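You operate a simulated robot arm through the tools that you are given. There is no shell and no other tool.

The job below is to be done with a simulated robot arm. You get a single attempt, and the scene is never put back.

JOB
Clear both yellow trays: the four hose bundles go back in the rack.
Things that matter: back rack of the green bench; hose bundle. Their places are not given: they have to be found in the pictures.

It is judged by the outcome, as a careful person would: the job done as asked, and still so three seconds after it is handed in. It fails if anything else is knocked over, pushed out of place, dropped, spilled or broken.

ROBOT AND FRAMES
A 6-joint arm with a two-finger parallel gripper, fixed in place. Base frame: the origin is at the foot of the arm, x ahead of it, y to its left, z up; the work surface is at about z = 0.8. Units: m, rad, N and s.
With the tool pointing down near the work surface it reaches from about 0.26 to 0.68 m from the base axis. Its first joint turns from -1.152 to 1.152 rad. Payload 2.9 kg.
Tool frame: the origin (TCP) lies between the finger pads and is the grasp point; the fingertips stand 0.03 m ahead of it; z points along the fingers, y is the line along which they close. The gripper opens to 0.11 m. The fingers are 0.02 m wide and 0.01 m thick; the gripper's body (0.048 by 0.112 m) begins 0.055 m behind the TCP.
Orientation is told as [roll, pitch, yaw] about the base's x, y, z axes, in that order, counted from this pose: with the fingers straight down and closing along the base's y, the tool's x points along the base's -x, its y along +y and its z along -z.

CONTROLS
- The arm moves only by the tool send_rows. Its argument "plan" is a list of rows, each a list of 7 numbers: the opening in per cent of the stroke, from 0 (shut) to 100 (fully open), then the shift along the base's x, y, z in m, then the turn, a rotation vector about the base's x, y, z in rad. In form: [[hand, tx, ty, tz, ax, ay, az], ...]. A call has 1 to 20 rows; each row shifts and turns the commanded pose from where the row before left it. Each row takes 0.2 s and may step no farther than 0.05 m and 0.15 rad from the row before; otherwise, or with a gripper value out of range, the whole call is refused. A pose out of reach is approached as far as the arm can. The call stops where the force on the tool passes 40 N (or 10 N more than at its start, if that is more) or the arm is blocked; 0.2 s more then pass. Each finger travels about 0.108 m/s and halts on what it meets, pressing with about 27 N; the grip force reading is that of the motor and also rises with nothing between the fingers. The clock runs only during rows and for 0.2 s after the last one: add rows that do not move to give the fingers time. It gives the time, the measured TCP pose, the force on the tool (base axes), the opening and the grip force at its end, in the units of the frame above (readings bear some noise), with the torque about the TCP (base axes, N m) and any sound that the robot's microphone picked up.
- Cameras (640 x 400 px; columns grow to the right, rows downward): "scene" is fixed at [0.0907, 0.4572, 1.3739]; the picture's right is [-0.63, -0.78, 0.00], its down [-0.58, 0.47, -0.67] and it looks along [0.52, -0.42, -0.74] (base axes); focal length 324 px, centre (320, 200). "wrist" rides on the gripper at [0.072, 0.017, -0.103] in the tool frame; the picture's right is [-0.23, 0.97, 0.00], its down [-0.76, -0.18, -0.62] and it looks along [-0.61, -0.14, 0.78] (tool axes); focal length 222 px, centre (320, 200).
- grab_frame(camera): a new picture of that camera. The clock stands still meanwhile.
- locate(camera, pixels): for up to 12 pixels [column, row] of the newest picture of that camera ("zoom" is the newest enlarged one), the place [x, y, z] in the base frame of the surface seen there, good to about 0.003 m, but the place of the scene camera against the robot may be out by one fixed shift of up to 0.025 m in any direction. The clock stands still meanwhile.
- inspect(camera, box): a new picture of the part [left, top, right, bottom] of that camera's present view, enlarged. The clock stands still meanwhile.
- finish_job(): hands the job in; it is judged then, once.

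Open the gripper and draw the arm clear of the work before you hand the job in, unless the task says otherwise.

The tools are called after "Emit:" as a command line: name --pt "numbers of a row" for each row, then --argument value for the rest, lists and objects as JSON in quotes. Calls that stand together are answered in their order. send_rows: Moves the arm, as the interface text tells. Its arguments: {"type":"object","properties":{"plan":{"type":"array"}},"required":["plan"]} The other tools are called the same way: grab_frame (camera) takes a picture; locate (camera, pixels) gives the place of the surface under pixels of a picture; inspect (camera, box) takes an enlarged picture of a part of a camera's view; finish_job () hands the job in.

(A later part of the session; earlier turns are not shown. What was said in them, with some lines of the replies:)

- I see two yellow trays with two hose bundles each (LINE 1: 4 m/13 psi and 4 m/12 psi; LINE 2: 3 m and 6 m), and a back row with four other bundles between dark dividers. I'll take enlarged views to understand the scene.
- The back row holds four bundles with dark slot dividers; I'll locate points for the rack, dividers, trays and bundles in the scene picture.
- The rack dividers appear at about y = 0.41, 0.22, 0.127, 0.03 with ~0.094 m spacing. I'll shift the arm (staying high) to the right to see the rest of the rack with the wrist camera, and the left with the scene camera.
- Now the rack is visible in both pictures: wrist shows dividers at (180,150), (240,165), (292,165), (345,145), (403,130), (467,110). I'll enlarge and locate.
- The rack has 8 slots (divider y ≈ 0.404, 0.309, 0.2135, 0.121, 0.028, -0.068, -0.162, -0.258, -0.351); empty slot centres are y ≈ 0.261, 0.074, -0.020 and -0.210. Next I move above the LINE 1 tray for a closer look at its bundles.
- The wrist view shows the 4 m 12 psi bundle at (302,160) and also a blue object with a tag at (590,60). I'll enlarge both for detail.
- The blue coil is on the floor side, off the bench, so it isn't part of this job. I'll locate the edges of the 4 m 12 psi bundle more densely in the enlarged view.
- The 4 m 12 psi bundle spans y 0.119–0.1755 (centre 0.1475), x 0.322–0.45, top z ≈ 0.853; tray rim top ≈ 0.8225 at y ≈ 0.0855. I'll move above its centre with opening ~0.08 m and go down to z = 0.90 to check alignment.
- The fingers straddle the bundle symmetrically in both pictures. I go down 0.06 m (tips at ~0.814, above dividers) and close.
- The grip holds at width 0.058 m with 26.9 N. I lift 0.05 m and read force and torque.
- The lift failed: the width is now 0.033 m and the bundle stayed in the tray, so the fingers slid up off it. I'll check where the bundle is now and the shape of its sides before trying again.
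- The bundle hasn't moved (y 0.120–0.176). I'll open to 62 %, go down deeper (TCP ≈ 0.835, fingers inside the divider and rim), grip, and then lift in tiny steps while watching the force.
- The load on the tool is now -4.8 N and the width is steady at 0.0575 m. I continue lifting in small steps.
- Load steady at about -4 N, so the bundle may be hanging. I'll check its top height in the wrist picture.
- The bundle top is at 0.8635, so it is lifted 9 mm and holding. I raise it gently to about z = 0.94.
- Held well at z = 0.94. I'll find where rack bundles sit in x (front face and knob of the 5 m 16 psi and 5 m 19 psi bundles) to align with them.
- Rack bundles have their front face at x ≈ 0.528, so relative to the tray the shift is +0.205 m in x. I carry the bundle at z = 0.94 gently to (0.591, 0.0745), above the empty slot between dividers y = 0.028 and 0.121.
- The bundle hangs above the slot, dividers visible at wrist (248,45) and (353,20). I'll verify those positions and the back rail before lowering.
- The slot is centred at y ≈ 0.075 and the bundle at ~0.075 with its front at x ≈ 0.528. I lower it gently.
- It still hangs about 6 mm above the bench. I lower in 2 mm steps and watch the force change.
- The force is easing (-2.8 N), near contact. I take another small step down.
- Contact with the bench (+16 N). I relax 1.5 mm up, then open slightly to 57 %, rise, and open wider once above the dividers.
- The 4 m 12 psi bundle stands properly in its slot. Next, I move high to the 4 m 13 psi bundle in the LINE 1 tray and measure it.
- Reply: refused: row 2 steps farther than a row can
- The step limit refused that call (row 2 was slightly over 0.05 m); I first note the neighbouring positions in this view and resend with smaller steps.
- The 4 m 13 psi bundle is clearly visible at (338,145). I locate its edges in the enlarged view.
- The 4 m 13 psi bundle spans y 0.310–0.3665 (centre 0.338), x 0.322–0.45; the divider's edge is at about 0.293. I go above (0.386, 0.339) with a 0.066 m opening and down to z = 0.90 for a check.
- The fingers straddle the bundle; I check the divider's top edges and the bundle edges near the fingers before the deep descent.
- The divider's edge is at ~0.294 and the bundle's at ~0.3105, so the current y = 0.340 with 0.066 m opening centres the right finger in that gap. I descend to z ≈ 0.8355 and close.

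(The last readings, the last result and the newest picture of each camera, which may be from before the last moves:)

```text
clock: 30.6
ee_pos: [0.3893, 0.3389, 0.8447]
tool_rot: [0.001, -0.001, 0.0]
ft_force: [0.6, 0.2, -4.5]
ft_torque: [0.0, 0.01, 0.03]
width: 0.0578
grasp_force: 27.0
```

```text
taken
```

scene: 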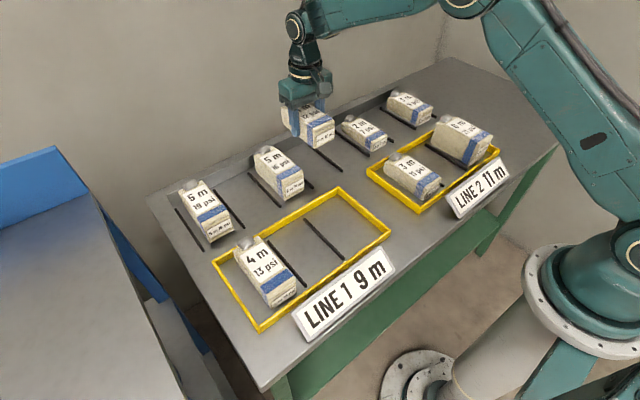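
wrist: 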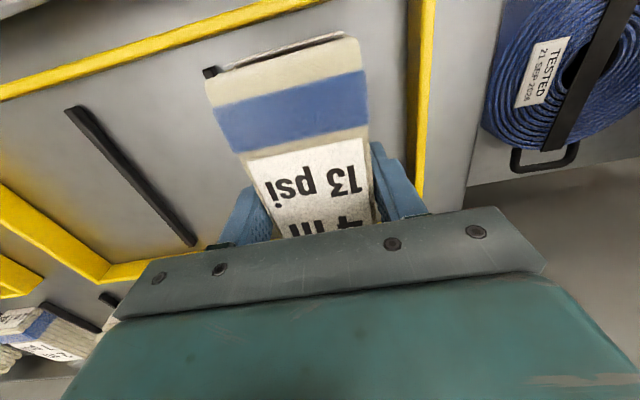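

Held with -4.5 N load. I lift gently to z ≈ 0.94.

Emit:
send_rows --pt "20 0 0 0.005 0 0 0" --pt "20 0 0 0.008 0 0 0" --pt "20 0 0 0.01 0 0 0" --pt "20 0 0 0.01 0 0 0" --pt "20 0 0 0.01 0 0 0" --pt "20 0 0 0.01 0 0 0" --pt "20 0 0 0.01 0 0 0" --pt "20 0 0 0.01 0 0 0" --pt "20 0 0 0.01 0 0 0" --pt "20 0 0 0.008 0 0 0" --pt "20 0 0 0.005 0 0 0" --pt "20 0 0 0 0 0 0"

Emit:
send_rows --pt "20 0.008 -0.003 0 0 0 0" --pt "20 0.016 -0.006 0 0 0 0" --pt "20 0.02 -0.008 0 0 0 0" --pt "20 0.02 -0.008 0 0 0 0" --pt "20 0.02 -0.008 0 0 0 0" --pt "20 0.02 -0.008 0 0 0 0" --pt "20 0.02 -0.008 0 0 0 0" --pt "20 0.02 -0.008 0 0 0 0" --pt "20 0.02 -0.008 0 0 0 0" --pt "20 0.018 -0.006 0 0 0 0" --pt "20 0.015 -0.005 0 0 0 0" --pt "20 0.008 -0.003 0 0 0 0" --pt "20 0 0 0 0 0 0"

Emit:
grab_frame --camera "wrist"

Emit:
grab_frame --camera "scene"

```text
clock: 33.2
ee_pos: [0.386, 0.3394, 0.9409]
tool_rot: [-0.001, 0.002, -0.001]
ft_force: [0.5, -0.4, -4.1]
ft_torque: [0.02, -0.03, 0.0]
width: 0.0578
grasp_force: 27.3
```

```text
clock: 36.0
ee_pos: [0.5926, 0.2613, 0.9397]
tool_rot: [-0.001, 0.0, -0.001]
ft_force: [0.1, 0.5, -2.4]
ft_torque: [-0.02, -0.02, 0.0]
width: 0.0582
grasp_force: 26.8
```

```text
taken
```

wrist: 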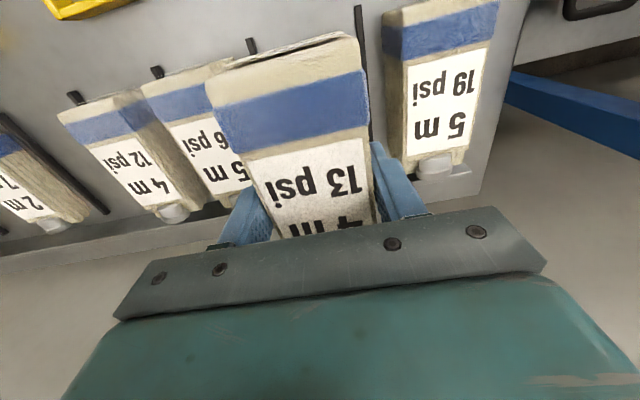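

```text
taken
```

scene: 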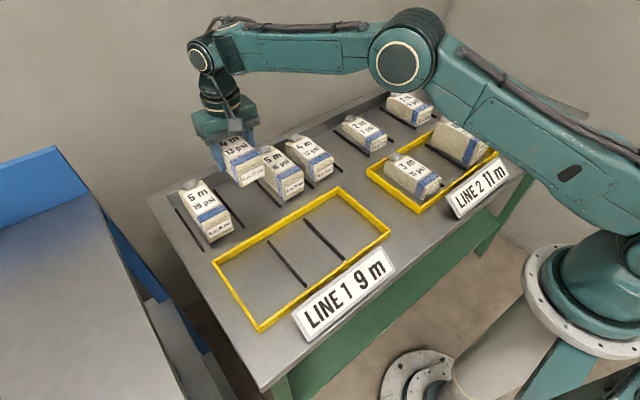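

The bundle hangs above the slot between the 5 m 16 psi and 5 m 19 psi bundles. I locate the dividers at wrist (252,45) and (358,15)–(370,120), and the neighbours' edges.

Emit:
locate --camera "wrist" --pixels '[[252, 44], [358, 12], [362, 30], [384, 20], [405, 120], [208, 90], [366, 100], [362, 60], [235, 62], [190, 65], [370, 130], [465, 110]]'

```text
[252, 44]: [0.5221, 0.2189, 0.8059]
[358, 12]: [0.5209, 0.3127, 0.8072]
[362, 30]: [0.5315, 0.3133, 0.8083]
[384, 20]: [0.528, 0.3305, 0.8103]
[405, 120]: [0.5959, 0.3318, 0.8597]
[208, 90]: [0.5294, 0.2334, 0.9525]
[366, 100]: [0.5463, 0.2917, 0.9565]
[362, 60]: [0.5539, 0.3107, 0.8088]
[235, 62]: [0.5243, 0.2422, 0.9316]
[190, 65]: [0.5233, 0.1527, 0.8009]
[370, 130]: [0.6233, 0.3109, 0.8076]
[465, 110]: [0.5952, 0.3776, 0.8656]
```

The dividers are at y ≈ 0.217 and 0.312, so I nudge +1.5 mm in y and lower gently, then in small steps to contact.

Emit:
send_rows --pt "20 0 0.0015 -0.006 0 0 0" --pt "20 0 0 -0.01 0 0 0" --pt "20 0 0 -0.012 0 0 0" --pt "20 0 0 -0.012 0 0 0" --pt "20 0 0 -0.012 0 0 0" --pt "20 0 0 -0.012 0 0 0" --pt "20 0 0 -0.012 0 0 0" --pt "20 0 0 -0.01 0 0 0" --pt "20 0 0 -0.007 0 0 0" --pt "20 0 0 -0.004 0 0 0" --pt "20 0 0 -0.002 0 0 0" --pt "20 0 0 0 0 0 0"

Emit:
send_rows --pt "20 0 0 -0.002 0 0 0" --pt "20 0 0 -0.002 0 0 0" --pt "20 0 0 0 0 0 0"

Emit:
grab_frame --camera "wrist"

```text
clock: 38.6
ee_pos: [0.591, 0.2628, 0.8418]
tool_rot: [0.0, 0.0, 0.001]
ft_force: [-0.1, 0.3, -3.2]
ft_torque: [-0.04, -0.02, 0.03]
width: 0.0577
grasp_force: 26.8
```

```text
clock: 39.4
ee_pos: [0.592, 0.2625, 0.8372]
tool_rot: [0.0, 0.0, 0.0]
ft_force: [-0.2, 0.7, -4.6]
ft_torque: [0.0, -0.02, -0.04]
width: 0.0577
grasp_force: 27.0
```

```text
taken
```

wrist: 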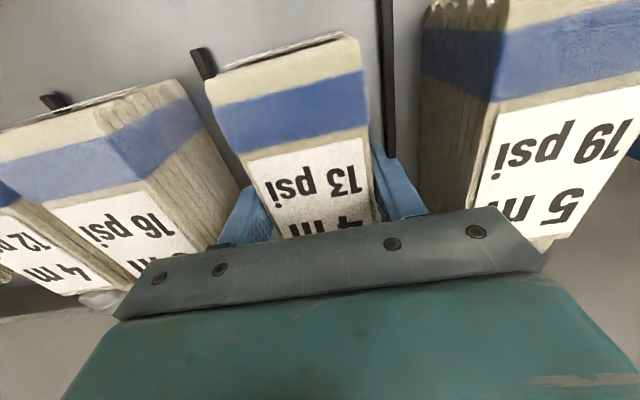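

Still hanging (-4 N) and centred between the dividers. I lower in 1–2 mm steps to touch.

Emit:
send_rows --pt "20 0 0 -0.002 0 0 0" --pt "20 0 0 0 0 0 0"

Emit:
send_rows --pt "20 0 0 -0.0012 0 0 0" --pt "20 0 0 0 0 0 0"

```text
clock: 40.0
ee_pos: [0.5909, 0.2615, 0.8352]
tool_rot: [0.0, 0.0, 0.001]
ft_force: [-1.3, 1.1, -0.2]
ft_torque: [0.06, 0.17, -0.06]
width: 0.058
grasp_force: 26.9
```

```text
clock: 40.6
ee_pos: [0.5917, 0.2625, 0.8348]
tool_rot: [-0.002, 0.001, 0.0]
ft_force: [-3.2, -4.6, 13.6]
ft_torque: [-0.27, 0.96, 0.33]
width: 0.0579
grasp_force: 27.1
```

The bundle is now on the bench (+13.6 N). I ease 1.2 mm up, open a little, and withdraw straight up.

Emit:
send_rows --pt "20 0 0 0.0012 0 0 0" --pt "57 0 0 0 0 0 0" --pt "57 0 0 0 0 0 0" --pt "57 0 0 0 0 0 0"

Emit:
send_rows --pt "57 0 0 0.006 0 0 0" --pt "60 0 0 0.01 0 0 0" --pt "60 0 0 0.03 0 0 0" --pt "60 0 0 0.04 0 0 0" --pt "60 0 0 0.03 0 0 0" --pt "60 0 0 0 0 0 0"

Emit:
grab_frame --camera "wrist"

Emit:
grab_frame --camera "scene"

```text
clock: 41.6
ee_pos: [0.5927, 0.261, 0.8368]
tool_rot: [-0.001, -0.001, 0.0]
ft_force: [-1.0, -0.7, 0.6]
ft_torque: [0.02, -0.03, -0.01]
width: 0.0628
grasp_force: 0.1
```

```text
clock: 43.0
ee_pos: [0.5915, 0.2608, 0.9528]
tool_rot: [0.0, 0.0, -0.001]
ft_force: [0.7, -0.3, 1.0]
ft_torque: [-0.01, 0.01, 0.01]
width: 0.066
grasp_force: 0.1
```

```text
taken
```

wrist: 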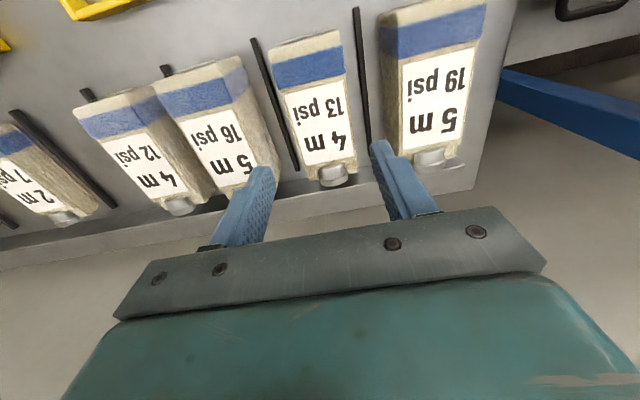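

```text
taken
```

scene: 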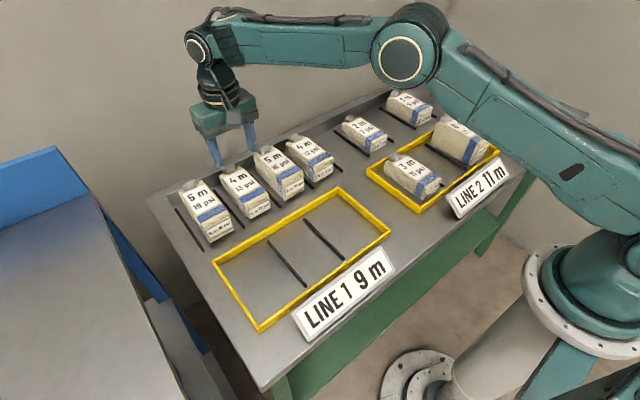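

LINE 1 tray is empty and both 4 m bundles sit well in the rack. I move high over to the LINE 2 tray to measure the 3 m 11 psi bundle.

Emit:
send_rows --pt "60 0 0 0.04 0 0 0" --pt "70 -0.0289 -0.0385 0 0 0 0" --pt "80 -0.0289 -0.0385 0 0 0 0" --pt "80 -0.0289 -0.0385 0 0 0 0" --pt "80 -0.0289 -0.0385 0 0 0 0" --pt "80 -0.0289 -0.0385 0 0 0 0" --pt "80 -0.0289 -0.0385 0 0 0 0" --pt "80 -0.0289 -0.0385 0 0 0 0" --pt "80 -0.0289 -0.0385 0 0 0 0" --pt "80 -0.0289 -0.0385 0 0 0 0" --pt "80 0 0 0 0 0 0"

Emit:
grab_frame --camera "wrist"

Emit:
inspect --camera "wrist" --box '[220, 60, 420, 220]'

```text
clock: 45.4
ee_pos: [0.3306, -0.0868, 0.9932]
tool_rot: [0.001, 0.001, 0.0]
ft_force: [0.8, -0.1, 0.0]
ft_torque: [0.05, 0.02, 0.01]
width: 0.0881
grasp_force: 0.1
```

```text
taken
```

wrist: 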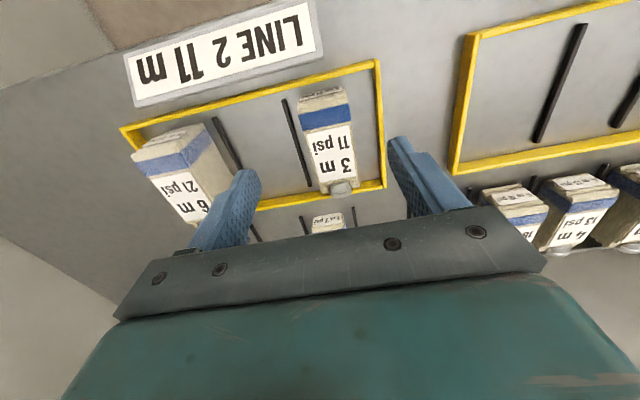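

```text
2.50 times, centred on (320, 140) of wrist
```

zoom: 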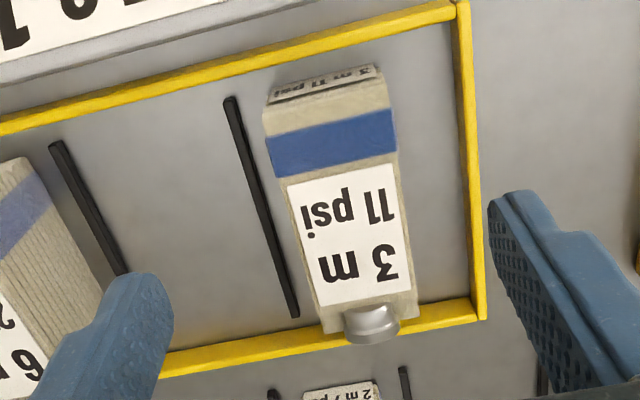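

The 3 m 11 psi bundle sits at (328,145). I locate its edges, the divider and the tray rim.

Emit:
locate --camera "zoom" --pixels '[[270, 150], [390, 108], [290, 210], [397, 160], [318, 300], [412, 300], [245, 165], [256, 165], [275, 240], [465, 150], [350, 230], [372, 328]]'

Emit:
locate --camera "wrist" --pixels '[[135, 160], [203, 126], [150, 178], [208, 142], [185, 222], [215, 130], [230, 160], [122, 130], [170, 190], [205, 205], [303, 215], [353, 210]]'

```text
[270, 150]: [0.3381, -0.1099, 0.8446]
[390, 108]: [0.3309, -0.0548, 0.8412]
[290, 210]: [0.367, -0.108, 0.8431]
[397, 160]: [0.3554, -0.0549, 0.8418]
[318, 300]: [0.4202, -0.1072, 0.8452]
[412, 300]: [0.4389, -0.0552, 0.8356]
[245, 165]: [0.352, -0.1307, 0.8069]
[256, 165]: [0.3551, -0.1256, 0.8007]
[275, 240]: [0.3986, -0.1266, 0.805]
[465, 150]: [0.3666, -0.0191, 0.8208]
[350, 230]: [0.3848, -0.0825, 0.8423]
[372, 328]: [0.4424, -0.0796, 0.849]
```

```text
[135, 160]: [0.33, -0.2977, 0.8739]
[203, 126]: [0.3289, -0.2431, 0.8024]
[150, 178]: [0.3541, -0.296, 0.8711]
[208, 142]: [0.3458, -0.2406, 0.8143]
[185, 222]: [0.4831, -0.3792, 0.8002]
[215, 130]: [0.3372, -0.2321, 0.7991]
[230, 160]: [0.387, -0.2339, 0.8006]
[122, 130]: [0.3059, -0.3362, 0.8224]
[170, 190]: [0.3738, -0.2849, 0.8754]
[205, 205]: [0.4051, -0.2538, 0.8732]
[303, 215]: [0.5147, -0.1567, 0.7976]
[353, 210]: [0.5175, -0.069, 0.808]
```

The 3 m 11 psi bundle spans y -0.1095…-0.0545 with top 0.842; the divider edge is at -0.1265. I go above (0.385, -0.080) at 0.066 m opening and down to 0.90 for a check.

Emit:
send_rows --pt "60 0.0275 0.002 0.0 0 0 0" --pt "60 0.0276 0.002 0.0 0 0 0" --pt "60 0 0 -0.03 0 0 0" --pt "60 0 0 -0.03 0 0 0" --pt "60 0 0 -0.03 0 0 0" --pt "60 0 0 0 0 0 0" --pt "60 0 0 0 0 0 0"

Emit:
grab_frame --camera "wrist"

Emit:
inspect --camera "wrist" --box '[180, 20, 460, 240]'

```text
clock: 47.0
ee_pos: [0.3854, -0.0813, 0.9024]
tool_rot: [0.0, 0.0, 0.0]
ft_force: [0.1, 0.2, 0.7]
ft_torque: [0.0, 0.0, -0.01]
width: 0.0661
grasp_force: 0.0
```

```text
taken
```

wrist: 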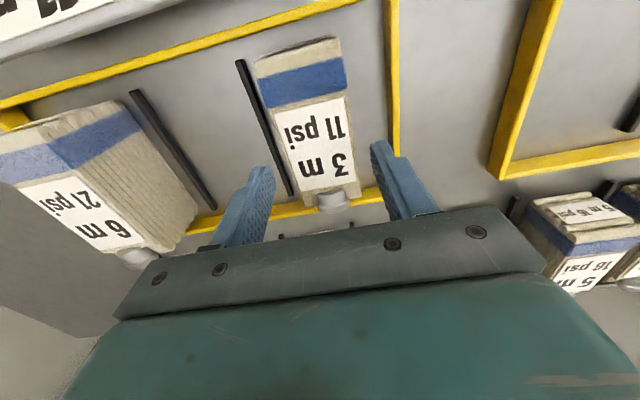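

```text
1.82 times, centred on (320, 130) of wrist
```

zoom: 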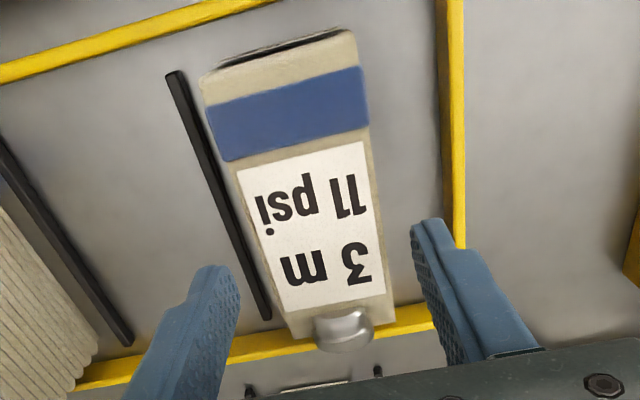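

Emit:
locate --camera "zoom" --pixels '[[205, 110], [365, 90], [235, 175], [375, 170], [270, 300], [385, 270], [180, 78], [190, 78], [212, 160], [240, 240], [265, 312], [445, 150]]'

```text
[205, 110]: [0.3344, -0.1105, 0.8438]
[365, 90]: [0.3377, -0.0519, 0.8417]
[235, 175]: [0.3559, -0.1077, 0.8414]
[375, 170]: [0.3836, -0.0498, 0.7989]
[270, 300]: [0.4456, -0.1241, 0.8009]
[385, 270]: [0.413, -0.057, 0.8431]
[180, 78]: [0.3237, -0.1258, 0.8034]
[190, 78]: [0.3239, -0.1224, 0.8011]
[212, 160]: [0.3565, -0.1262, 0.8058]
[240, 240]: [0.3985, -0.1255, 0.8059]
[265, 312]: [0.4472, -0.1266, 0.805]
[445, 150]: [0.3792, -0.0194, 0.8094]
```

Edges confirmed: bundle y -0.110…-0.053, divider edge ≈ -0.1255, right finger at -0.113…-0.123. I descend to z ≈ 0.8355, close, and make a small test lift.

Emit:
send_rows --pt "60 0 0 -0.03 0 0 0" --pt "60 0 0 -0.02 0 0 0" --pt "60 0 0 -0.01 0 0 0" --pt "60 0 0 -0.004 0 0 0" --pt "60 0 0 -0.0015 0 0 0" --pt "60 0 0 0 0 0 0"

Emit:
send_rows --pt "20 0 0 0 0 0 0" --pt "20 0 0 0 0 0 0" --pt "20 0 0 0 0 0 0" --pt "20 0 0 0 0 0 0"

Emit:
send_rows --pt "20 0 0 0.003 0 0 0" --pt "20 0 0 0.003 0 0 0" --pt "20 0 0 0.003 0 0 0" --pt "20 0 0 0 0 0 0"

Emit:
grab_frame --camera "wrist"

```text
clock: 48.4
ee_pos: [0.3864, -0.0795, 0.8368]
tool_rot: [-0.001, 0.0, 0.0]
ft_force: [-1.0, 0.6, -0.5]
ft_torque: [-0.01, -0.01, 0.0]
width: 0.0659
grasp_force: 0.1
```

```text
clock: 49.4
ee_pos: [0.3854, -0.0807, 0.8355]
tool_rot: [-0.001, -0.001, -0.001]
ft_force: [1.2, -0.6, -0.8]
ft_torque: [0.04, -0.14, -0.08]
width: 0.0581
grasp_force: 26.8
```

```text
clock: 50.4
ee_pos: [0.3881, -0.0802, 0.8448]
tool_rot: [0.0, -0.001, 0.001]
ft_force: [-0.5, -1.2, -3.6]
ft_torque: [-0.04, -0.01, 0.0]
width: 0.0579
grasp_force: 26.8
```

```text
taken
```

wrist: 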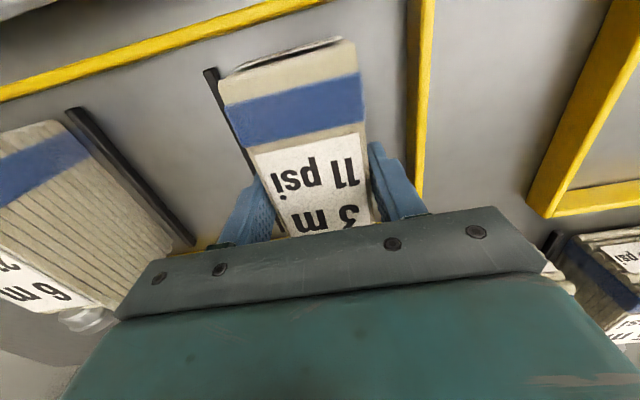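

The 3 m bundle is lifted and holding. I raise it gently to 0.94 and carry it to the empty slot centred at y ≈ -0.020.

Emit:
send_rows --pt "20 0 0 0.005 0 0 0" --pt "20 0 0 0.008 0 0 0" --pt "20 0 0 0.01 0 0 0" --pt "20 0 0 0.01 0 0 0" --pt "20 0 0 0.01 0 0 0" --pt "20 0 0 0.01 0 0 0" --pt "20 0 0 0.01 0 0 0" --pt "20 0 0 0.01 0 0 0" --pt "20 0 0 0.01 0 0 0" --pt "20 0 0 0.008 0 0 0" --pt "20 0 0 0.005 0 0 0" --pt "20 0 0 0 0 0 0"

Emit:
send_rows --pt "20 0.008 0.003 0 0 0 0" --pt "20 0.016 0.005 0 0 0 0" --pt "20 0.02 0.006 0 0 0 0" --pt "20 0.02 0.006 0 0 0 0" --pt "20 0.02 0.006 0 0 0 0" --pt "20 0.02 0.006 0 0 0 0" --pt "20 0.02 0.006 0 0 0 0" --pt "20 0.02 0.006 0 0 0 0" --pt "20 0.02 0.006 0 0 0 0" --pt "20 0.018 0.005 0 0 0 0" --pt "20 0.015 0.004 0 0 0 0" --pt "20 0.008 0.0015 0 0 0 0" --pt "20 0 0 0 0 0 0"

Emit:
grab_frame --camera "wrist"

Emit:
grab_frame --camera "scene"

```text
clock: 53.0
ee_pos: [0.3867, -0.0801, 0.9408]
tool_rot: [0.001, -0.001, 0.0]
ft_force: [-0.4, 0.3, -4.2]
ft_torque: [0.0, 0.01, -0.03]
width: 0.0576
grasp_force: 26.7
```

```text
clock: 55.8
ee_pos: [0.5927, -0.0193, 0.9408]
tool_rot: [-0.001, -0.001, -0.001]
ft_force: [-1.0, -0.1, -4.4]
ft_torque: [-0.03, -0.03, 0.01]
width: 0.058
grasp_force: 27.4
```

```text
taken
```

wrist: 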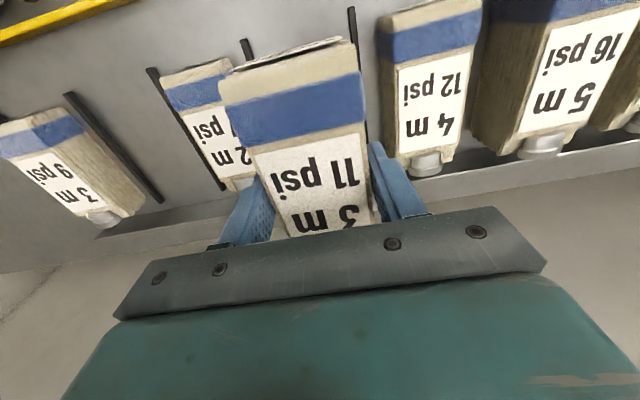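

```text
taken
```

scene: 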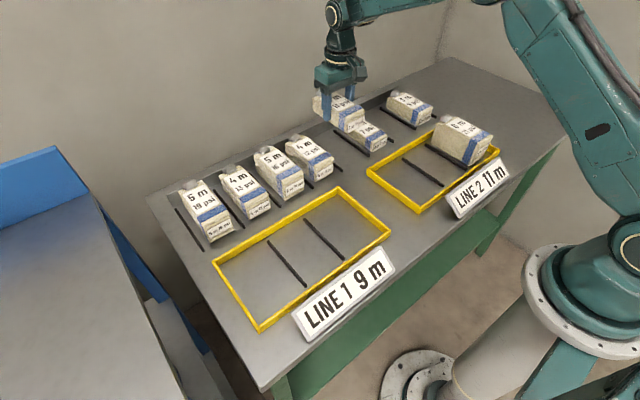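

The bundle hangs over the slot; I locate the dividers at wrist (247,45) and (352,12) and the bundle's edges.

Emit:
locate --camera "wrist" --pixels '[[247, 45], [352, 10], [357, 40], [222, 95], [364, 100], [359, 60], [384, 30], [400, 120], [165, 85], [230, 65], [153, 72], [220, 185]]'

```text
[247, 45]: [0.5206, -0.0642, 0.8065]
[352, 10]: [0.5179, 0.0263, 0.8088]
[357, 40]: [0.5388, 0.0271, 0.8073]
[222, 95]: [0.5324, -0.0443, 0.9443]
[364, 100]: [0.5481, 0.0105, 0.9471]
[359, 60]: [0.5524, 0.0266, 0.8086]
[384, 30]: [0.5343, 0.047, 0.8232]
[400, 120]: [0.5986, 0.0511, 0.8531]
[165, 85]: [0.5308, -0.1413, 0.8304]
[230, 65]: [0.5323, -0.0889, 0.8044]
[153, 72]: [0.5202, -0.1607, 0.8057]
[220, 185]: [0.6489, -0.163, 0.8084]
```

The dividers are at about -0.066 and 0.027, and the bundle is centred near -0.019. I lower it gently to just above the bench.

Emit:
send_rows --pt "20 0 -0.001 -0.006 0 0 0" --pt "20 0 0 -0.01 0 0 0" --pt "20 0 0 -0.012 0 0 0" --pt "20 0 0 -0.012 0 0 0" --pt "20 0 0 -0.012 0 0 0" --pt "20 0 0 -0.012 0 0 0" --pt "20 0 0 -0.012 0 0 0" --pt "20 0 0 -0.01 0 0 0" --pt "20 0 0 -0.007 0 0 0" --pt "20 0 0 -0.004 0 0 0" --pt "20 0 0 -0.002 0 0 0" --pt "20 0 0 0 0 0 0"

Emit:
send_rows --pt "20 0 0 -0.002 0 0 0" --pt "20 0 0 -0.002 0 0 0" --pt "20 0 0 0 0 0 0"

Emit:
grab_frame --camera "wrist"

```text
clock: 58.4
ee_pos: [0.5928, -0.02, 0.8422]
tool_rot: [0.0, 0.001, 0.001]
ft_force: [0.0, 0.3, -1.8]
ft_torque: [0.0, 0.03, 0.03]
width: 0.0581
grasp_force: 27.9
```

```text
clock: 59.2
ee_pos: [0.5928, -0.0201, 0.8392]
tool_rot: [0.001, 0.0, 0.0]
ft_force: [-0.5, -0.4, -4.8]
ft_torque: [0.02, -0.01, 0.02]
width: 0.0578
grasp_force: 27.2
```

```text
taken
```

wrist: 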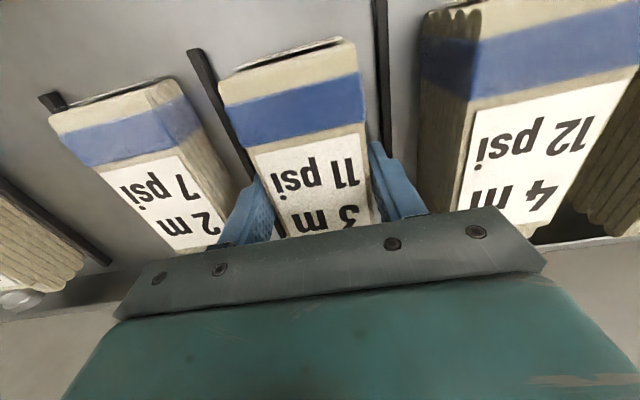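

The bundle is between the dividers and still hanging. I lower in 1–2 mm steps to contact.

Emit:
send_rows --pt "20 0 0 -0.002 0 0 0" --pt "20 0 0 0 0 0 0"

Emit:
send_rows --pt "20 0 0 -0.0012 0 0 0" --pt "20 0 0 0 0 0 0"

```text
clock: 59.8
ee_pos: [0.5926, -0.0212, 0.8364]
tool_rot: [0.002, 0.001, 0.001]
ft_force: [-0.4, -0.4, -3.7]
ft_torque: [0.04, -0.02, -0.02]
width: 0.0577
grasp_force: 26.5
```

```text
clock: 60.4
ee_pos: [0.5921, -0.0203, 0.8356]
tool_rot: [0.0, 0.0, 0.0]
ft_force: [-1.0, -1.8, 3.4]
ft_torque: [0.09, 0.4, 0.1]
width: 0.0578
grasp_force: 27.3
```

Contact reached (+3.4 N). I open slightly, wait, and withdraw straight up.

Emit:
send_rows --pt "57 0 0 0 0 0 0" --pt "57 0 0 0 0 0 0" --pt "57 0 0 0 0 0 0"

Emit:
send_rows --pt "57 0 0 0.006 0 0 0" --pt "60 0 0 0.01 0 0 0" --pt "60 0 0 0.03 0 0 0" --pt "60 0 0 0.04 0 0 0" --pt "60 0 0 0.03 0 0 0" --pt "60 0 0 0 0 0 0"

Emit:
grab_frame --camera "wrist"

Emit:
grab_frame --camera "scene"

```text
clock: 61.2
ee_pos: [0.5922, -0.0212, 0.8354]
tool_rot: [0.0, -0.001, 0.0]
ft_force: [0.6, 0.4, -0.3]
ft_torque: [0.02, 0.0, 0.0]
width: 0.0628
grasp_force: 0.1
```

```text
clock: 62.6
ee_pos: [0.5935, -0.0221, 0.9507]
tool_rot: [0.0, 0.0, 0.0]
ft_force: [0.3, -0.1, -0.1]
ft_torque: [0.01, 0.0, 0.01]
width: 0.0659
grasp_force: 0.1
```

```text
taken
```

wrist: 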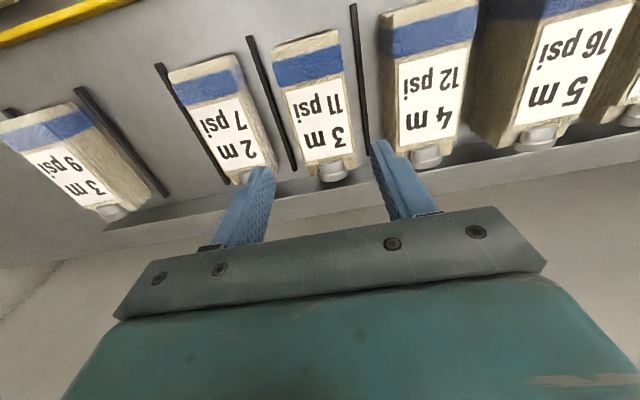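

```text
taken
```

scene: 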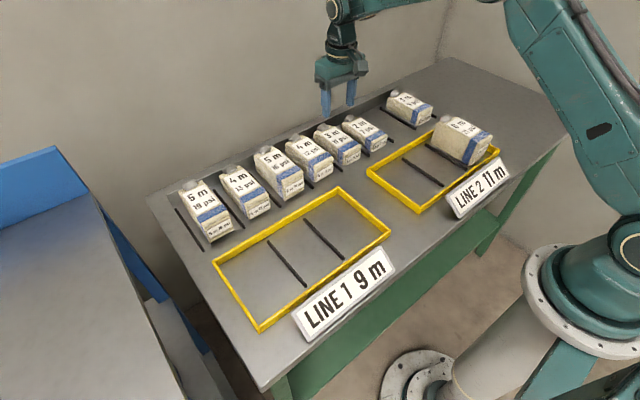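

Three bundles are in. Now I move high over to the 6 m 21 psi bundle in the LINE 2 tray.

Emit:
send_rows --pt "60 0 0 0.04 0 0 0" --pt "70 -0.0325 -0.0325 0 0 0 0" --pt "80 -0.0325 -0.0325 0 0 0 0" --pt "80 -0.0325 -0.0325 0 0 0 0" --pt "80 -0.0325 -0.0325 0 0 0 0" --pt "80 -0.0325 -0.0325 0 0 0 0" --pt "80 -0.0325 -0.0325 0 0 0 0" --pt "80 -0.0325 -0.0325 0 0 0 0" --pt "80 -0.0325 -0.0325 0 0 0 0" --pt "80 0 0 0 0 0 0"

Emit:
grab_frame --camera "wrist"

Emit:
inspect --camera "wrist" --box '[220, 60, 420, 220]'

```text
clock: 64.8
ee_pos: [0.3294, -0.2786, 0.9932]
tool_rot: [0.0, 0.0, 0.002]
ft_force: [-0.6, 0.1, -0.8]
ft_torque: [0.04, 0.01, -0.07]
width: 0.088
grasp_force: 0.0
```

```text
taken
```

wrist: 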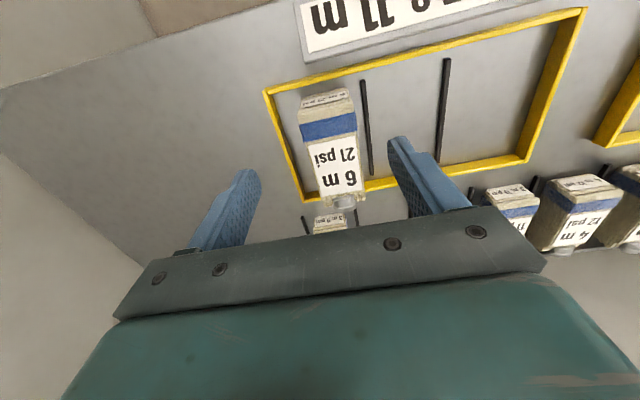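

```text
2.50 times, centred on (320, 140) of wrist
```

zoom: 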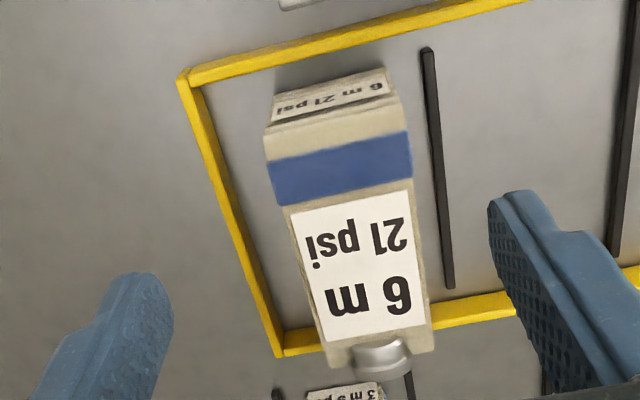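

Emit:
locate --camera "zoom" --pixels '[[270, 165], [408, 132], [290, 225], [415, 200], [318, 330], [428, 300], [425, 110], [434, 110], [447, 220], [205, 150], [250, 270], [370, 260]]'

```text
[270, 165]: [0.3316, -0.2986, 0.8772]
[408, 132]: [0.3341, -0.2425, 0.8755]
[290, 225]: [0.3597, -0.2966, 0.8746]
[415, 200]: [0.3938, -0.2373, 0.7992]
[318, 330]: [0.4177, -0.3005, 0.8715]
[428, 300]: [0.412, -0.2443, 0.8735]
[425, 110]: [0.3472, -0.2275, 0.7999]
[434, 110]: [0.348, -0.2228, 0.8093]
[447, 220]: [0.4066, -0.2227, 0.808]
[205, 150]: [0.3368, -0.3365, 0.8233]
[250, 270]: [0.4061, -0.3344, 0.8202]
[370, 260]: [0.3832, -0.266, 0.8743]
```

The 6 m 21 psi bundle spans y -0.299…-0.2425 with top 0.875; the divider's near edge is about -0.2265. I go above (0.385, -0.272) with 0.066 m opening, down to z = 0.92, and check.

Emit:
send_rows --pt "60 0.0275 0.004 0.0 0 0 0" --pt "60 0.0275 0.0045 0.0 0 0 0" --pt "60 0 0 -0.03 0 0 0" --pt "60 0 0 -0.03 0 0 0" --pt "60 0 0 -0.011 0 0 0" --pt "60 0 0 0 0 0 0" --pt "60 0 0 0 0 0 0"

Emit:
grab_frame --camera "wrist"

Emit:
inspect --camera "wrist" --box '[180, 20, 460, 240]'

```text
clock: 66.4
ee_pos: [0.3865, -0.272, 0.9203]
tool_rot: [0.0, 0.0, -0.002]
ft_force: [-1.0, -0.3, -0.3]
ft_torque: [0.0, -0.02, 0.03]
width: 0.0659
grasp_force: 0.0
```

```text
taken
```

wrist: 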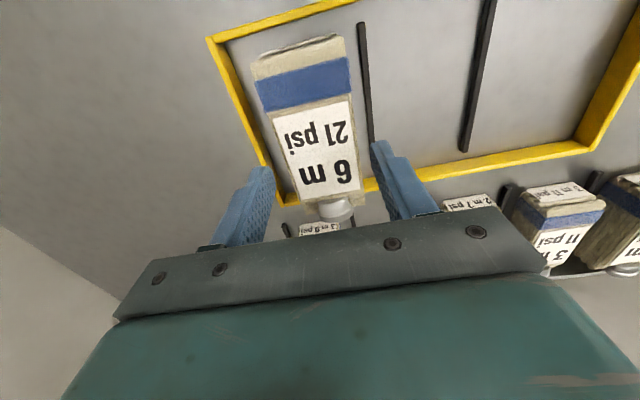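

```text
1.82 times, centred on (320, 130) of wrist
```

zoom: 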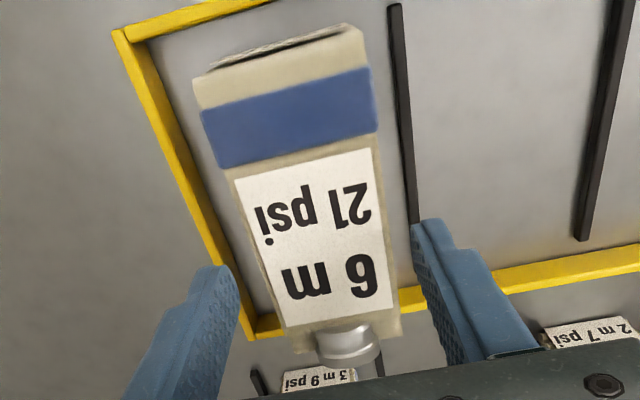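

Emit:
locate --camera "zoom" --pixels '[[203, 120], [372, 90], [230, 190], [380, 180], [262, 280], [392, 250], [390, 30], [396, 30], [403, 130], [410, 190], [160, 130], [320, 120]]'

```text
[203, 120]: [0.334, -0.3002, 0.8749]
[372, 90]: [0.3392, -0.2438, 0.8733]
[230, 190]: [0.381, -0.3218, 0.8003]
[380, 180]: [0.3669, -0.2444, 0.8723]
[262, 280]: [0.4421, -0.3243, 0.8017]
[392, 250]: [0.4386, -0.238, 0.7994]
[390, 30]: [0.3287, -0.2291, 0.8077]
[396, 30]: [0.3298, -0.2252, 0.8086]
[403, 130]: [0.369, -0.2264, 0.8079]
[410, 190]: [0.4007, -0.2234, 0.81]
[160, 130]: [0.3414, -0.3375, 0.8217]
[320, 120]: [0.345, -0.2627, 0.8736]
```

The bundle (y -0.300…-0.2435, top 0.874) is tall enough to grip with the tips above the dividers. I descend to z ≈ 0.844 (tips ~0.814), close, and do a small slow test lift.

Emit:
send_rows --pt "60 0 0 -0.03 0 0 0" --pt "60 0 0 -0.025 0 0 0" --pt "60 0 0 -0.015 0 0 0" --pt "60 0 0 -0.006 0 0 0" --pt "60 0 0 0 0 0 0"

Emit:
send_rows --pt "20 0 0 0 0 0 0" --pt "20 0 0 0 0 0 0" --pt "20 0 0 0 0 0 0" --pt "20 0 0 0 0 0 0"

Emit:
send_rows --pt "20 0 0 0.002 0 0 0" --pt "20 0 0 0.002 0 0 0" --pt "20 0 0 0.002 0 0 0" --pt "20 0 0 0 0 0 0"

Emit:
grab_frame --camera "wrist"

```text
clock: 67.6
ee_pos: [0.3875, -0.2723, 0.8442]
tool_rot: [-0.001, 0.0, 0.0]
ft_force: [-0.6, 0.2, -0.3]
ft_torque: [0.01, -0.02, -0.01]
width: 0.0662
grasp_force: 0.1
```

```text
clock: 68.6
ee_pos: [0.3872, -0.2724, 0.8433]
tool_rot: [-0.002, -0.002, -0.002]
ft_force: [1.1, 1.1, -0.1]
ft_torque: [0.03, -0.12, 0.06]
width: 0.0579
grasp_force: 27.3
```

```text
clock: 69.6
ee_pos: [0.3876, -0.2724, 0.8502]
tool_rot: [0.0, -0.001, 0.001]
ft_force: [-0.1, 0.0, -4.7]
ft_torque: [-0.02, 0.01, 0.0]
width: 0.058
grasp_force: 26.8
```

```text
taken
```

wrist: 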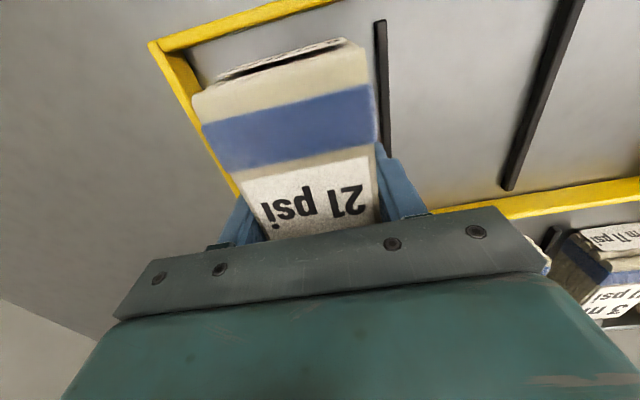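

The load is -4.7 N at steady width 0.058 m; I check that the top has risen to about 0.881.

Emit:
locate --camera "wrist" --pixels '[[290, 120], [300, 90], [310, 190], [210, 140], [374, 110]]'

Emit:
send_rows --pt "20 0 0 0.004 0 0 0" --pt "20 0 0 0.006 0 0 0" --pt "20 0 0 0.008 0 0 0" --pt "20 0 0 0.01 0 0 0" --pt "20 0 0 0.01 0 0 0" --pt "20 0 0 0 0 0 0"

Emit:
grab_frame --camera "wrist"

```text
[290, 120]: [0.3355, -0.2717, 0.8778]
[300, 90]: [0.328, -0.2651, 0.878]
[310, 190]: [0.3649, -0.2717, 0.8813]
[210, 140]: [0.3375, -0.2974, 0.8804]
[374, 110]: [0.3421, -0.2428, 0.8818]
```

```text
clock: 71.0
ee_pos: [0.3863, -0.2715, 0.8876]
tool_rot: [0.0, 0.0, 0.001]
ft_force: [0.7, 0.4, -5.5]
ft_torque: [0.01, -0.03, -0.01]
width: 0.058
grasp_force: 27.0
```

```text
taken
```

wrist: 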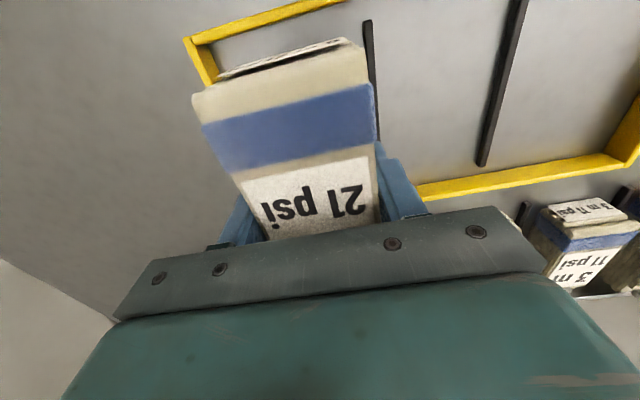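

The bundle rises with the gripper. I continue to z ≈ 0.95 and carry it to above the last empty slot centred at y ≈ -0.2105.

Emit:
send_rows --pt "20 0 0 0.006 0 0 0" --pt "20 0 0 0.01 0 0 0" --pt "20 0 0 0.01 0 0 0" --pt "20 0 0 0.01 0 0 0" --pt "20 0 0 0.01 0 0 0" --pt "20 0 0 0.01 0 0 0" --pt "20 0 0 0.006 0 0 0" --pt "20 0 0 0 0 0 0"

Emit:
send_rows --pt "20 0.008 0.003 0 0 0 0" --pt "20 0.016 0.005 0 0 0 0" --pt "20 0.02 0.006 0 0 0 0" --pt "20 0.02 0.006 0 0 0 0" --pt "20 0.02 0.006 0 0 0 0" --pt "20 0.02 0.006 0 0 0 0" --pt "20 0.02 0.006 0 0 0 0" --pt "20 0.02 0.006 0 0 0 0" --pt "20 0.02 0.006 0 0 0 0" --pt "20 0.018 0.005 0 0 0 0" --pt "20 0.015 0.004 0 0 0 0" --pt "20 0.008 0.0025 0 0 0 0" --pt "20 0 0 0 0 0 0"

Emit:
grab_frame --camera "wrist"

Emit:
grab_frame --camera "scene"

```text
clock: 72.8
ee_pos: [0.3876, -0.2727, 0.9505]
tool_rot: [-0.001, -0.001, 0.0]
ft_force: [0.0, -0.3, -4.4]
ft_torque: [-0.01, -0.01, -0.01]
width: 0.0581
grasp_force: 27.3
```

```text
clock: 75.6
ee_pos: [0.5914, -0.2104, 0.9486]
tool_rot: [-0.001, 0.001, 0.0]
ft_force: [-0.7, 0.4, -5.5]
ft_torque: [-0.02, 0.0, 0.02]
width: 0.0583
grasp_force: 26.8
```

```text
taken
```

wrist: 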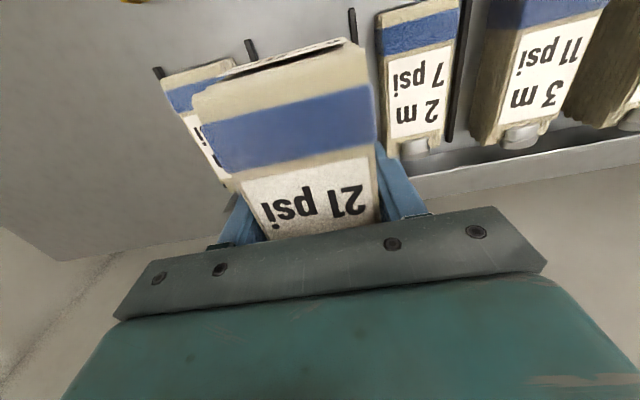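

```text
taken
```

scene: 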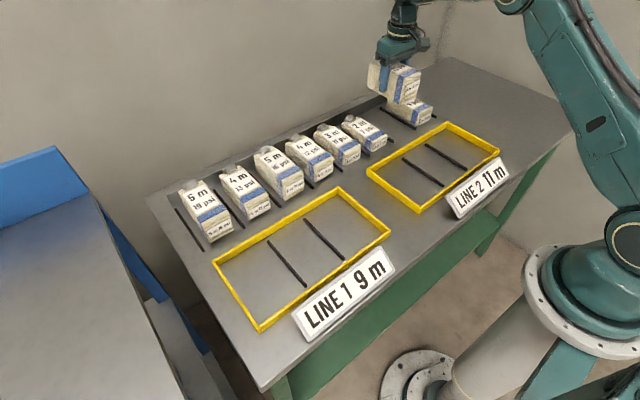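

The bundle hangs above the last slot. I locate the dividers at wrist (250,45) and (352,18) and the neighbour edges.

Emit:
locate --camera "wrist" --pixels '[[251, 45], [351, 14], [355, 35], [195, 110], [372, 100], [382, 40], [400, 130], [165, 85], [220, 70], [385, 130], [160, 72], [345, 45]]'

```text
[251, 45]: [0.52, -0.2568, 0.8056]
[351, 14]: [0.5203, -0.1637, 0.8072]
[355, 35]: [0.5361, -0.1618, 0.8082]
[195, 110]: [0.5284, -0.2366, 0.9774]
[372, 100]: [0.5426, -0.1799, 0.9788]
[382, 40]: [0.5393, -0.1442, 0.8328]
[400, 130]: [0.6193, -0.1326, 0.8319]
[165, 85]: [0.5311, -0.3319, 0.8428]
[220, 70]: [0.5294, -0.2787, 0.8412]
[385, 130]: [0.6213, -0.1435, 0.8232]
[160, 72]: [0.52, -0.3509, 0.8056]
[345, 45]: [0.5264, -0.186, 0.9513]
```

The dividers are at -0.2575 and -0.163 (centre -0.210) and the bundle is centred at about -0.209. I lower gently to just above the bench.

Emit:
send_rows --pt "20 0 -0.0005 -0.006 0 0 0" --pt "20 0 0 -0.01 0 0 0" --pt "20 0 0 -0.012 0 0 0" --pt "20 0 0 -0.012 0 0 0" --pt "20 0 0 -0.012 0 0 0" --pt "20 0 0 -0.012 0 0 0" --pt "20 0 0 -0.012 0 0 0" --pt "20 0 0 -0.01 0 0 0" --pt "20 0 0 -0.007 0 0 0" --pt "20 0 0 -0.004 0 0 0" --pt "20 0 0 -0.002 0 0 0" --pt "20 0 0 0 0 0 0"

Emit:
send_rows --pt "20 0 0 -0.002 0 0 0" --pt "20 0 0 -0.002 0 0 0" --pt "20 0 0 0 0 0 0"

Emit:
grab_frame --camera "wrist"

```text
clock: 78.2
ee_pos: [0.592, -0.2121, 0.8504]
tool_rot: [0.0, 0.001, 0.0]
ft_force: [-0.3, -0.6, -5.4]
ft_torque: [-0.01, -0.01, -0.01]
width: 0.0579
grasp_force: 27.2
```

```text
clock: 79.0
ee_pos: [0.592, -0.2113, 0.846]
tool_rot: [-0.001, 0.001, -0.001]
ft_force: [-0.4, -1.1, -5.2]
ft_torque: [0.0, 0.01, 0.01]
width: 0.0577
grasp_force: 26.8
```

```text
taken
```

wrist: 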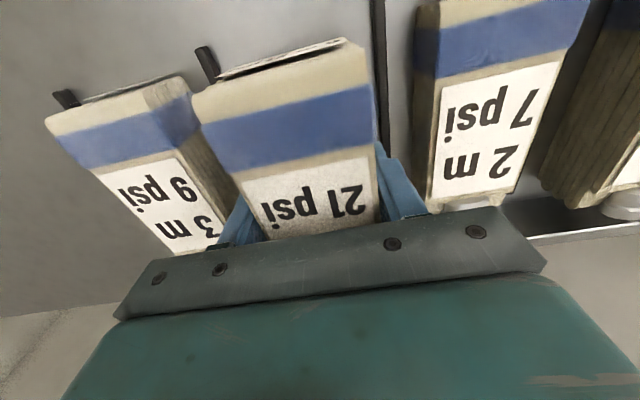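

Still hanging (-5.2 N), clear of both neighbours. I lower in 1–2 mm steps until it touches.

Emit:
send_rows --pt "20 0 0 -0.002 0 0 0" --pt "20 0 0 0 0 0 0"

Emit:
send_rows --pt "20 0 0 -0.0012 0 0 0" --pt "20 0 0 0 0 0 0"

```text
clock: 79.6
ee_pos: [0.592, -0.2111, 0.8447]
tool_rot: [0.0, 0.0, -0.001]
ft_force: [-0.1, -0.6, -5.7]
ft_torque: [0.02, -0.01, -0.01]
width: 0.058
grasp_force: 26.5
```

```text
clock: 80.2
ee_pos: [0.5921, -0.2111, 0.8445]
tool_rot: [0.0, 0.001, 0.001]
ft_force: [-2.3, 0.5, 4.7]
ft_torque: [0.22, 0.61, 0.06]
width: 0.0579
grasp_force: 26.7
```

Contact reached (+4.7 N). I open, wait, and withdraw straight up.

Emit:
send_rows --pt "58 0 0 0 0 0 0" --pt "58 0 0 0 0 0 0" --pt "58 0 0 0 0 0 0"

Emit:
send_rows --pt "60 0 0 0.006 0 0 0" --pt "60 0 0 0.01 0 0 0" --pt "60 0 0 0.03 0 0 0" --pt "60 0 0 0.04 0 0 0" --pt "60 0 0 0.04 0 0 0" --pt "60 0 0 0 0 0 0"

Emit:
grab_frame --camera "wrist"

Emit:
grab_frame --camera "scene"

```text
clock: 81.0
ee_pos: [0.5919, -0.2117, 0.8426]
tool_rot: [-0.001, -0.001, -0.002]
ft_force: [-0.6, 0.0, -0.6]
ft_torque: [-0.02, -0.05, 0.0]
width: 0.0639
grasp_force: 0.1
```

```text
clock: 82.4
ee_pos: [0.5931, -0.2111, 0.9703]
tool_rot: [0.0, 0.0, -0.001]
ft_force: [-0.1, 1.1, -0.2]
ft_torque: [0.0, 0.01, 0.0]
width: 0.0658
grasp_force: 0.1
```

```text
taken
```

wrist: 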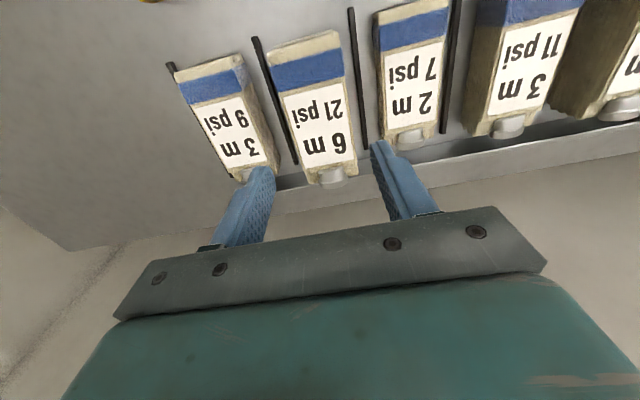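

```text
taken
```

scene: 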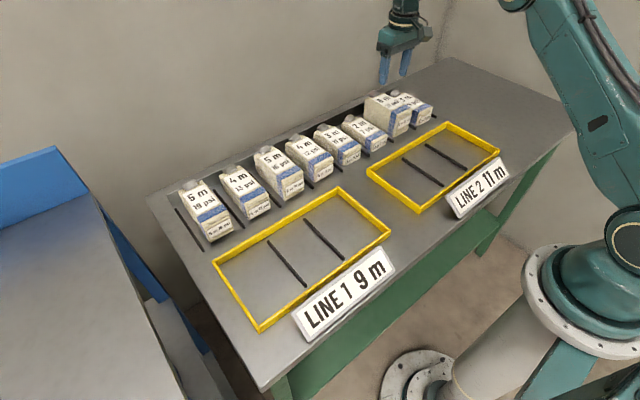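

All four bundles are in the rack and both trays are empty. I raise the arm, bring it back to near its starting pose with the gripper open, and check the result.

Emit:
send_rows --pt "60 0 0 0.04 0 0 0" --pt "60 0 0 0.043 0 0 0" --pt "80 -0.031 0.0365 0 0 0 0" --pt "100 -0.031 0.0365 0 0 0 0" --pt "100 -0.031 0.0365 0 0 0 0" --pt "100 -0.031 0.0365 0 0 0 0" --pt "100 -0.031 0.0365 0 0 0 0" --pt "100 -0.031 0.0365 0 0 0 0" --pt "100 -0.031 0.0365 0 0 0 0" --pt "100 -0.031 0.0365 0 0 0 0" --pt "100 0 0 0 0 0 0" --pt "100 0 0 0 0 0 0"

Emit:
grab_frame --camera "wrist"

Emit:
inspect --camera "scene" --box '[140, 70, 520, 310]'

```text
clock: 85.0
ee_pos: [0.3452, 0.0766, 1.0535]
tool_rot: [0.001, -0.001, -0.001]
ft_force: [0.4, 0.1, -0.3]
ft_torque: [-0.03, 0.03, -0.02]
width: 0.1098
grasp_force: 0.0
```

```text
taken
```

wrist: 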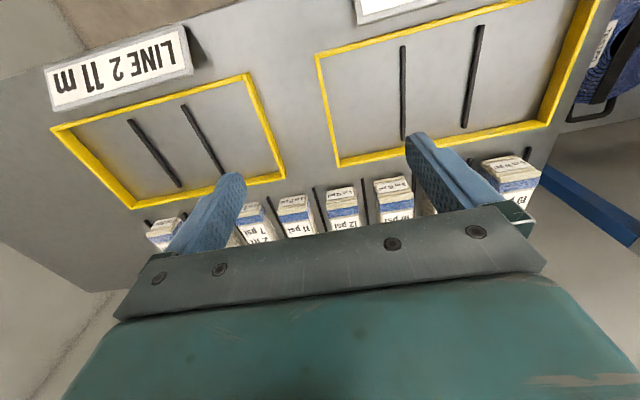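

```text
1.67 times, centred on (330, 190) of scene
```

zoom: 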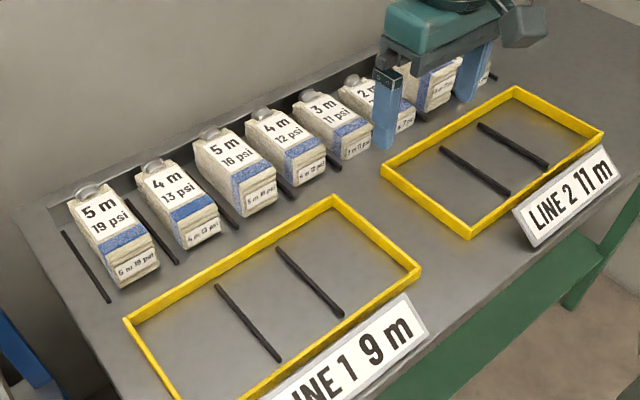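

Both trays are empty, all eight bundles stand in their own rack slots, the trays and signs are where they were, and the arm is clear with the gripper open. I hand the job in.

Emit:
finish_job

```text
The job is handed in.
```

Both yellow trays are empty and all four hose bundles are back in the rack, each in its own slot. I've handed the job in, but no verdict came back.

| Bundle | From tray | Rack slot |
|---|---|---|
| 4 m 12 psi | LINE 1 | between 3 m 11 psi and 5 m 16 psi |
| 4 m 13 psi | LINE 1 | between 5 m 16 psi and 5 m 19 psi |
| 3 m 11 psi | LINE 2 | between 2 m 7 psi and 4 m 12 psi |
| 6 m 21 psi | LINE 2 | between 2 m 7 psi and 3 m 9 psi |

- **Slot choice:** I saw no labels on the slots, so I used the four that were free and did not sort by length or pressure.
- **Slip:** On the first try at the 4 m 12 psi bundle, the fingers slid off as I lifted. The bundle stayed in the tray and did not move. I gripped it again and lifted more slowly, and there were no further slips.
- **Surroundings:** The last pictures show the trays, the signs and the four bundles already in the rack where they were. The arm is raised clear of the bench with the gripper open.
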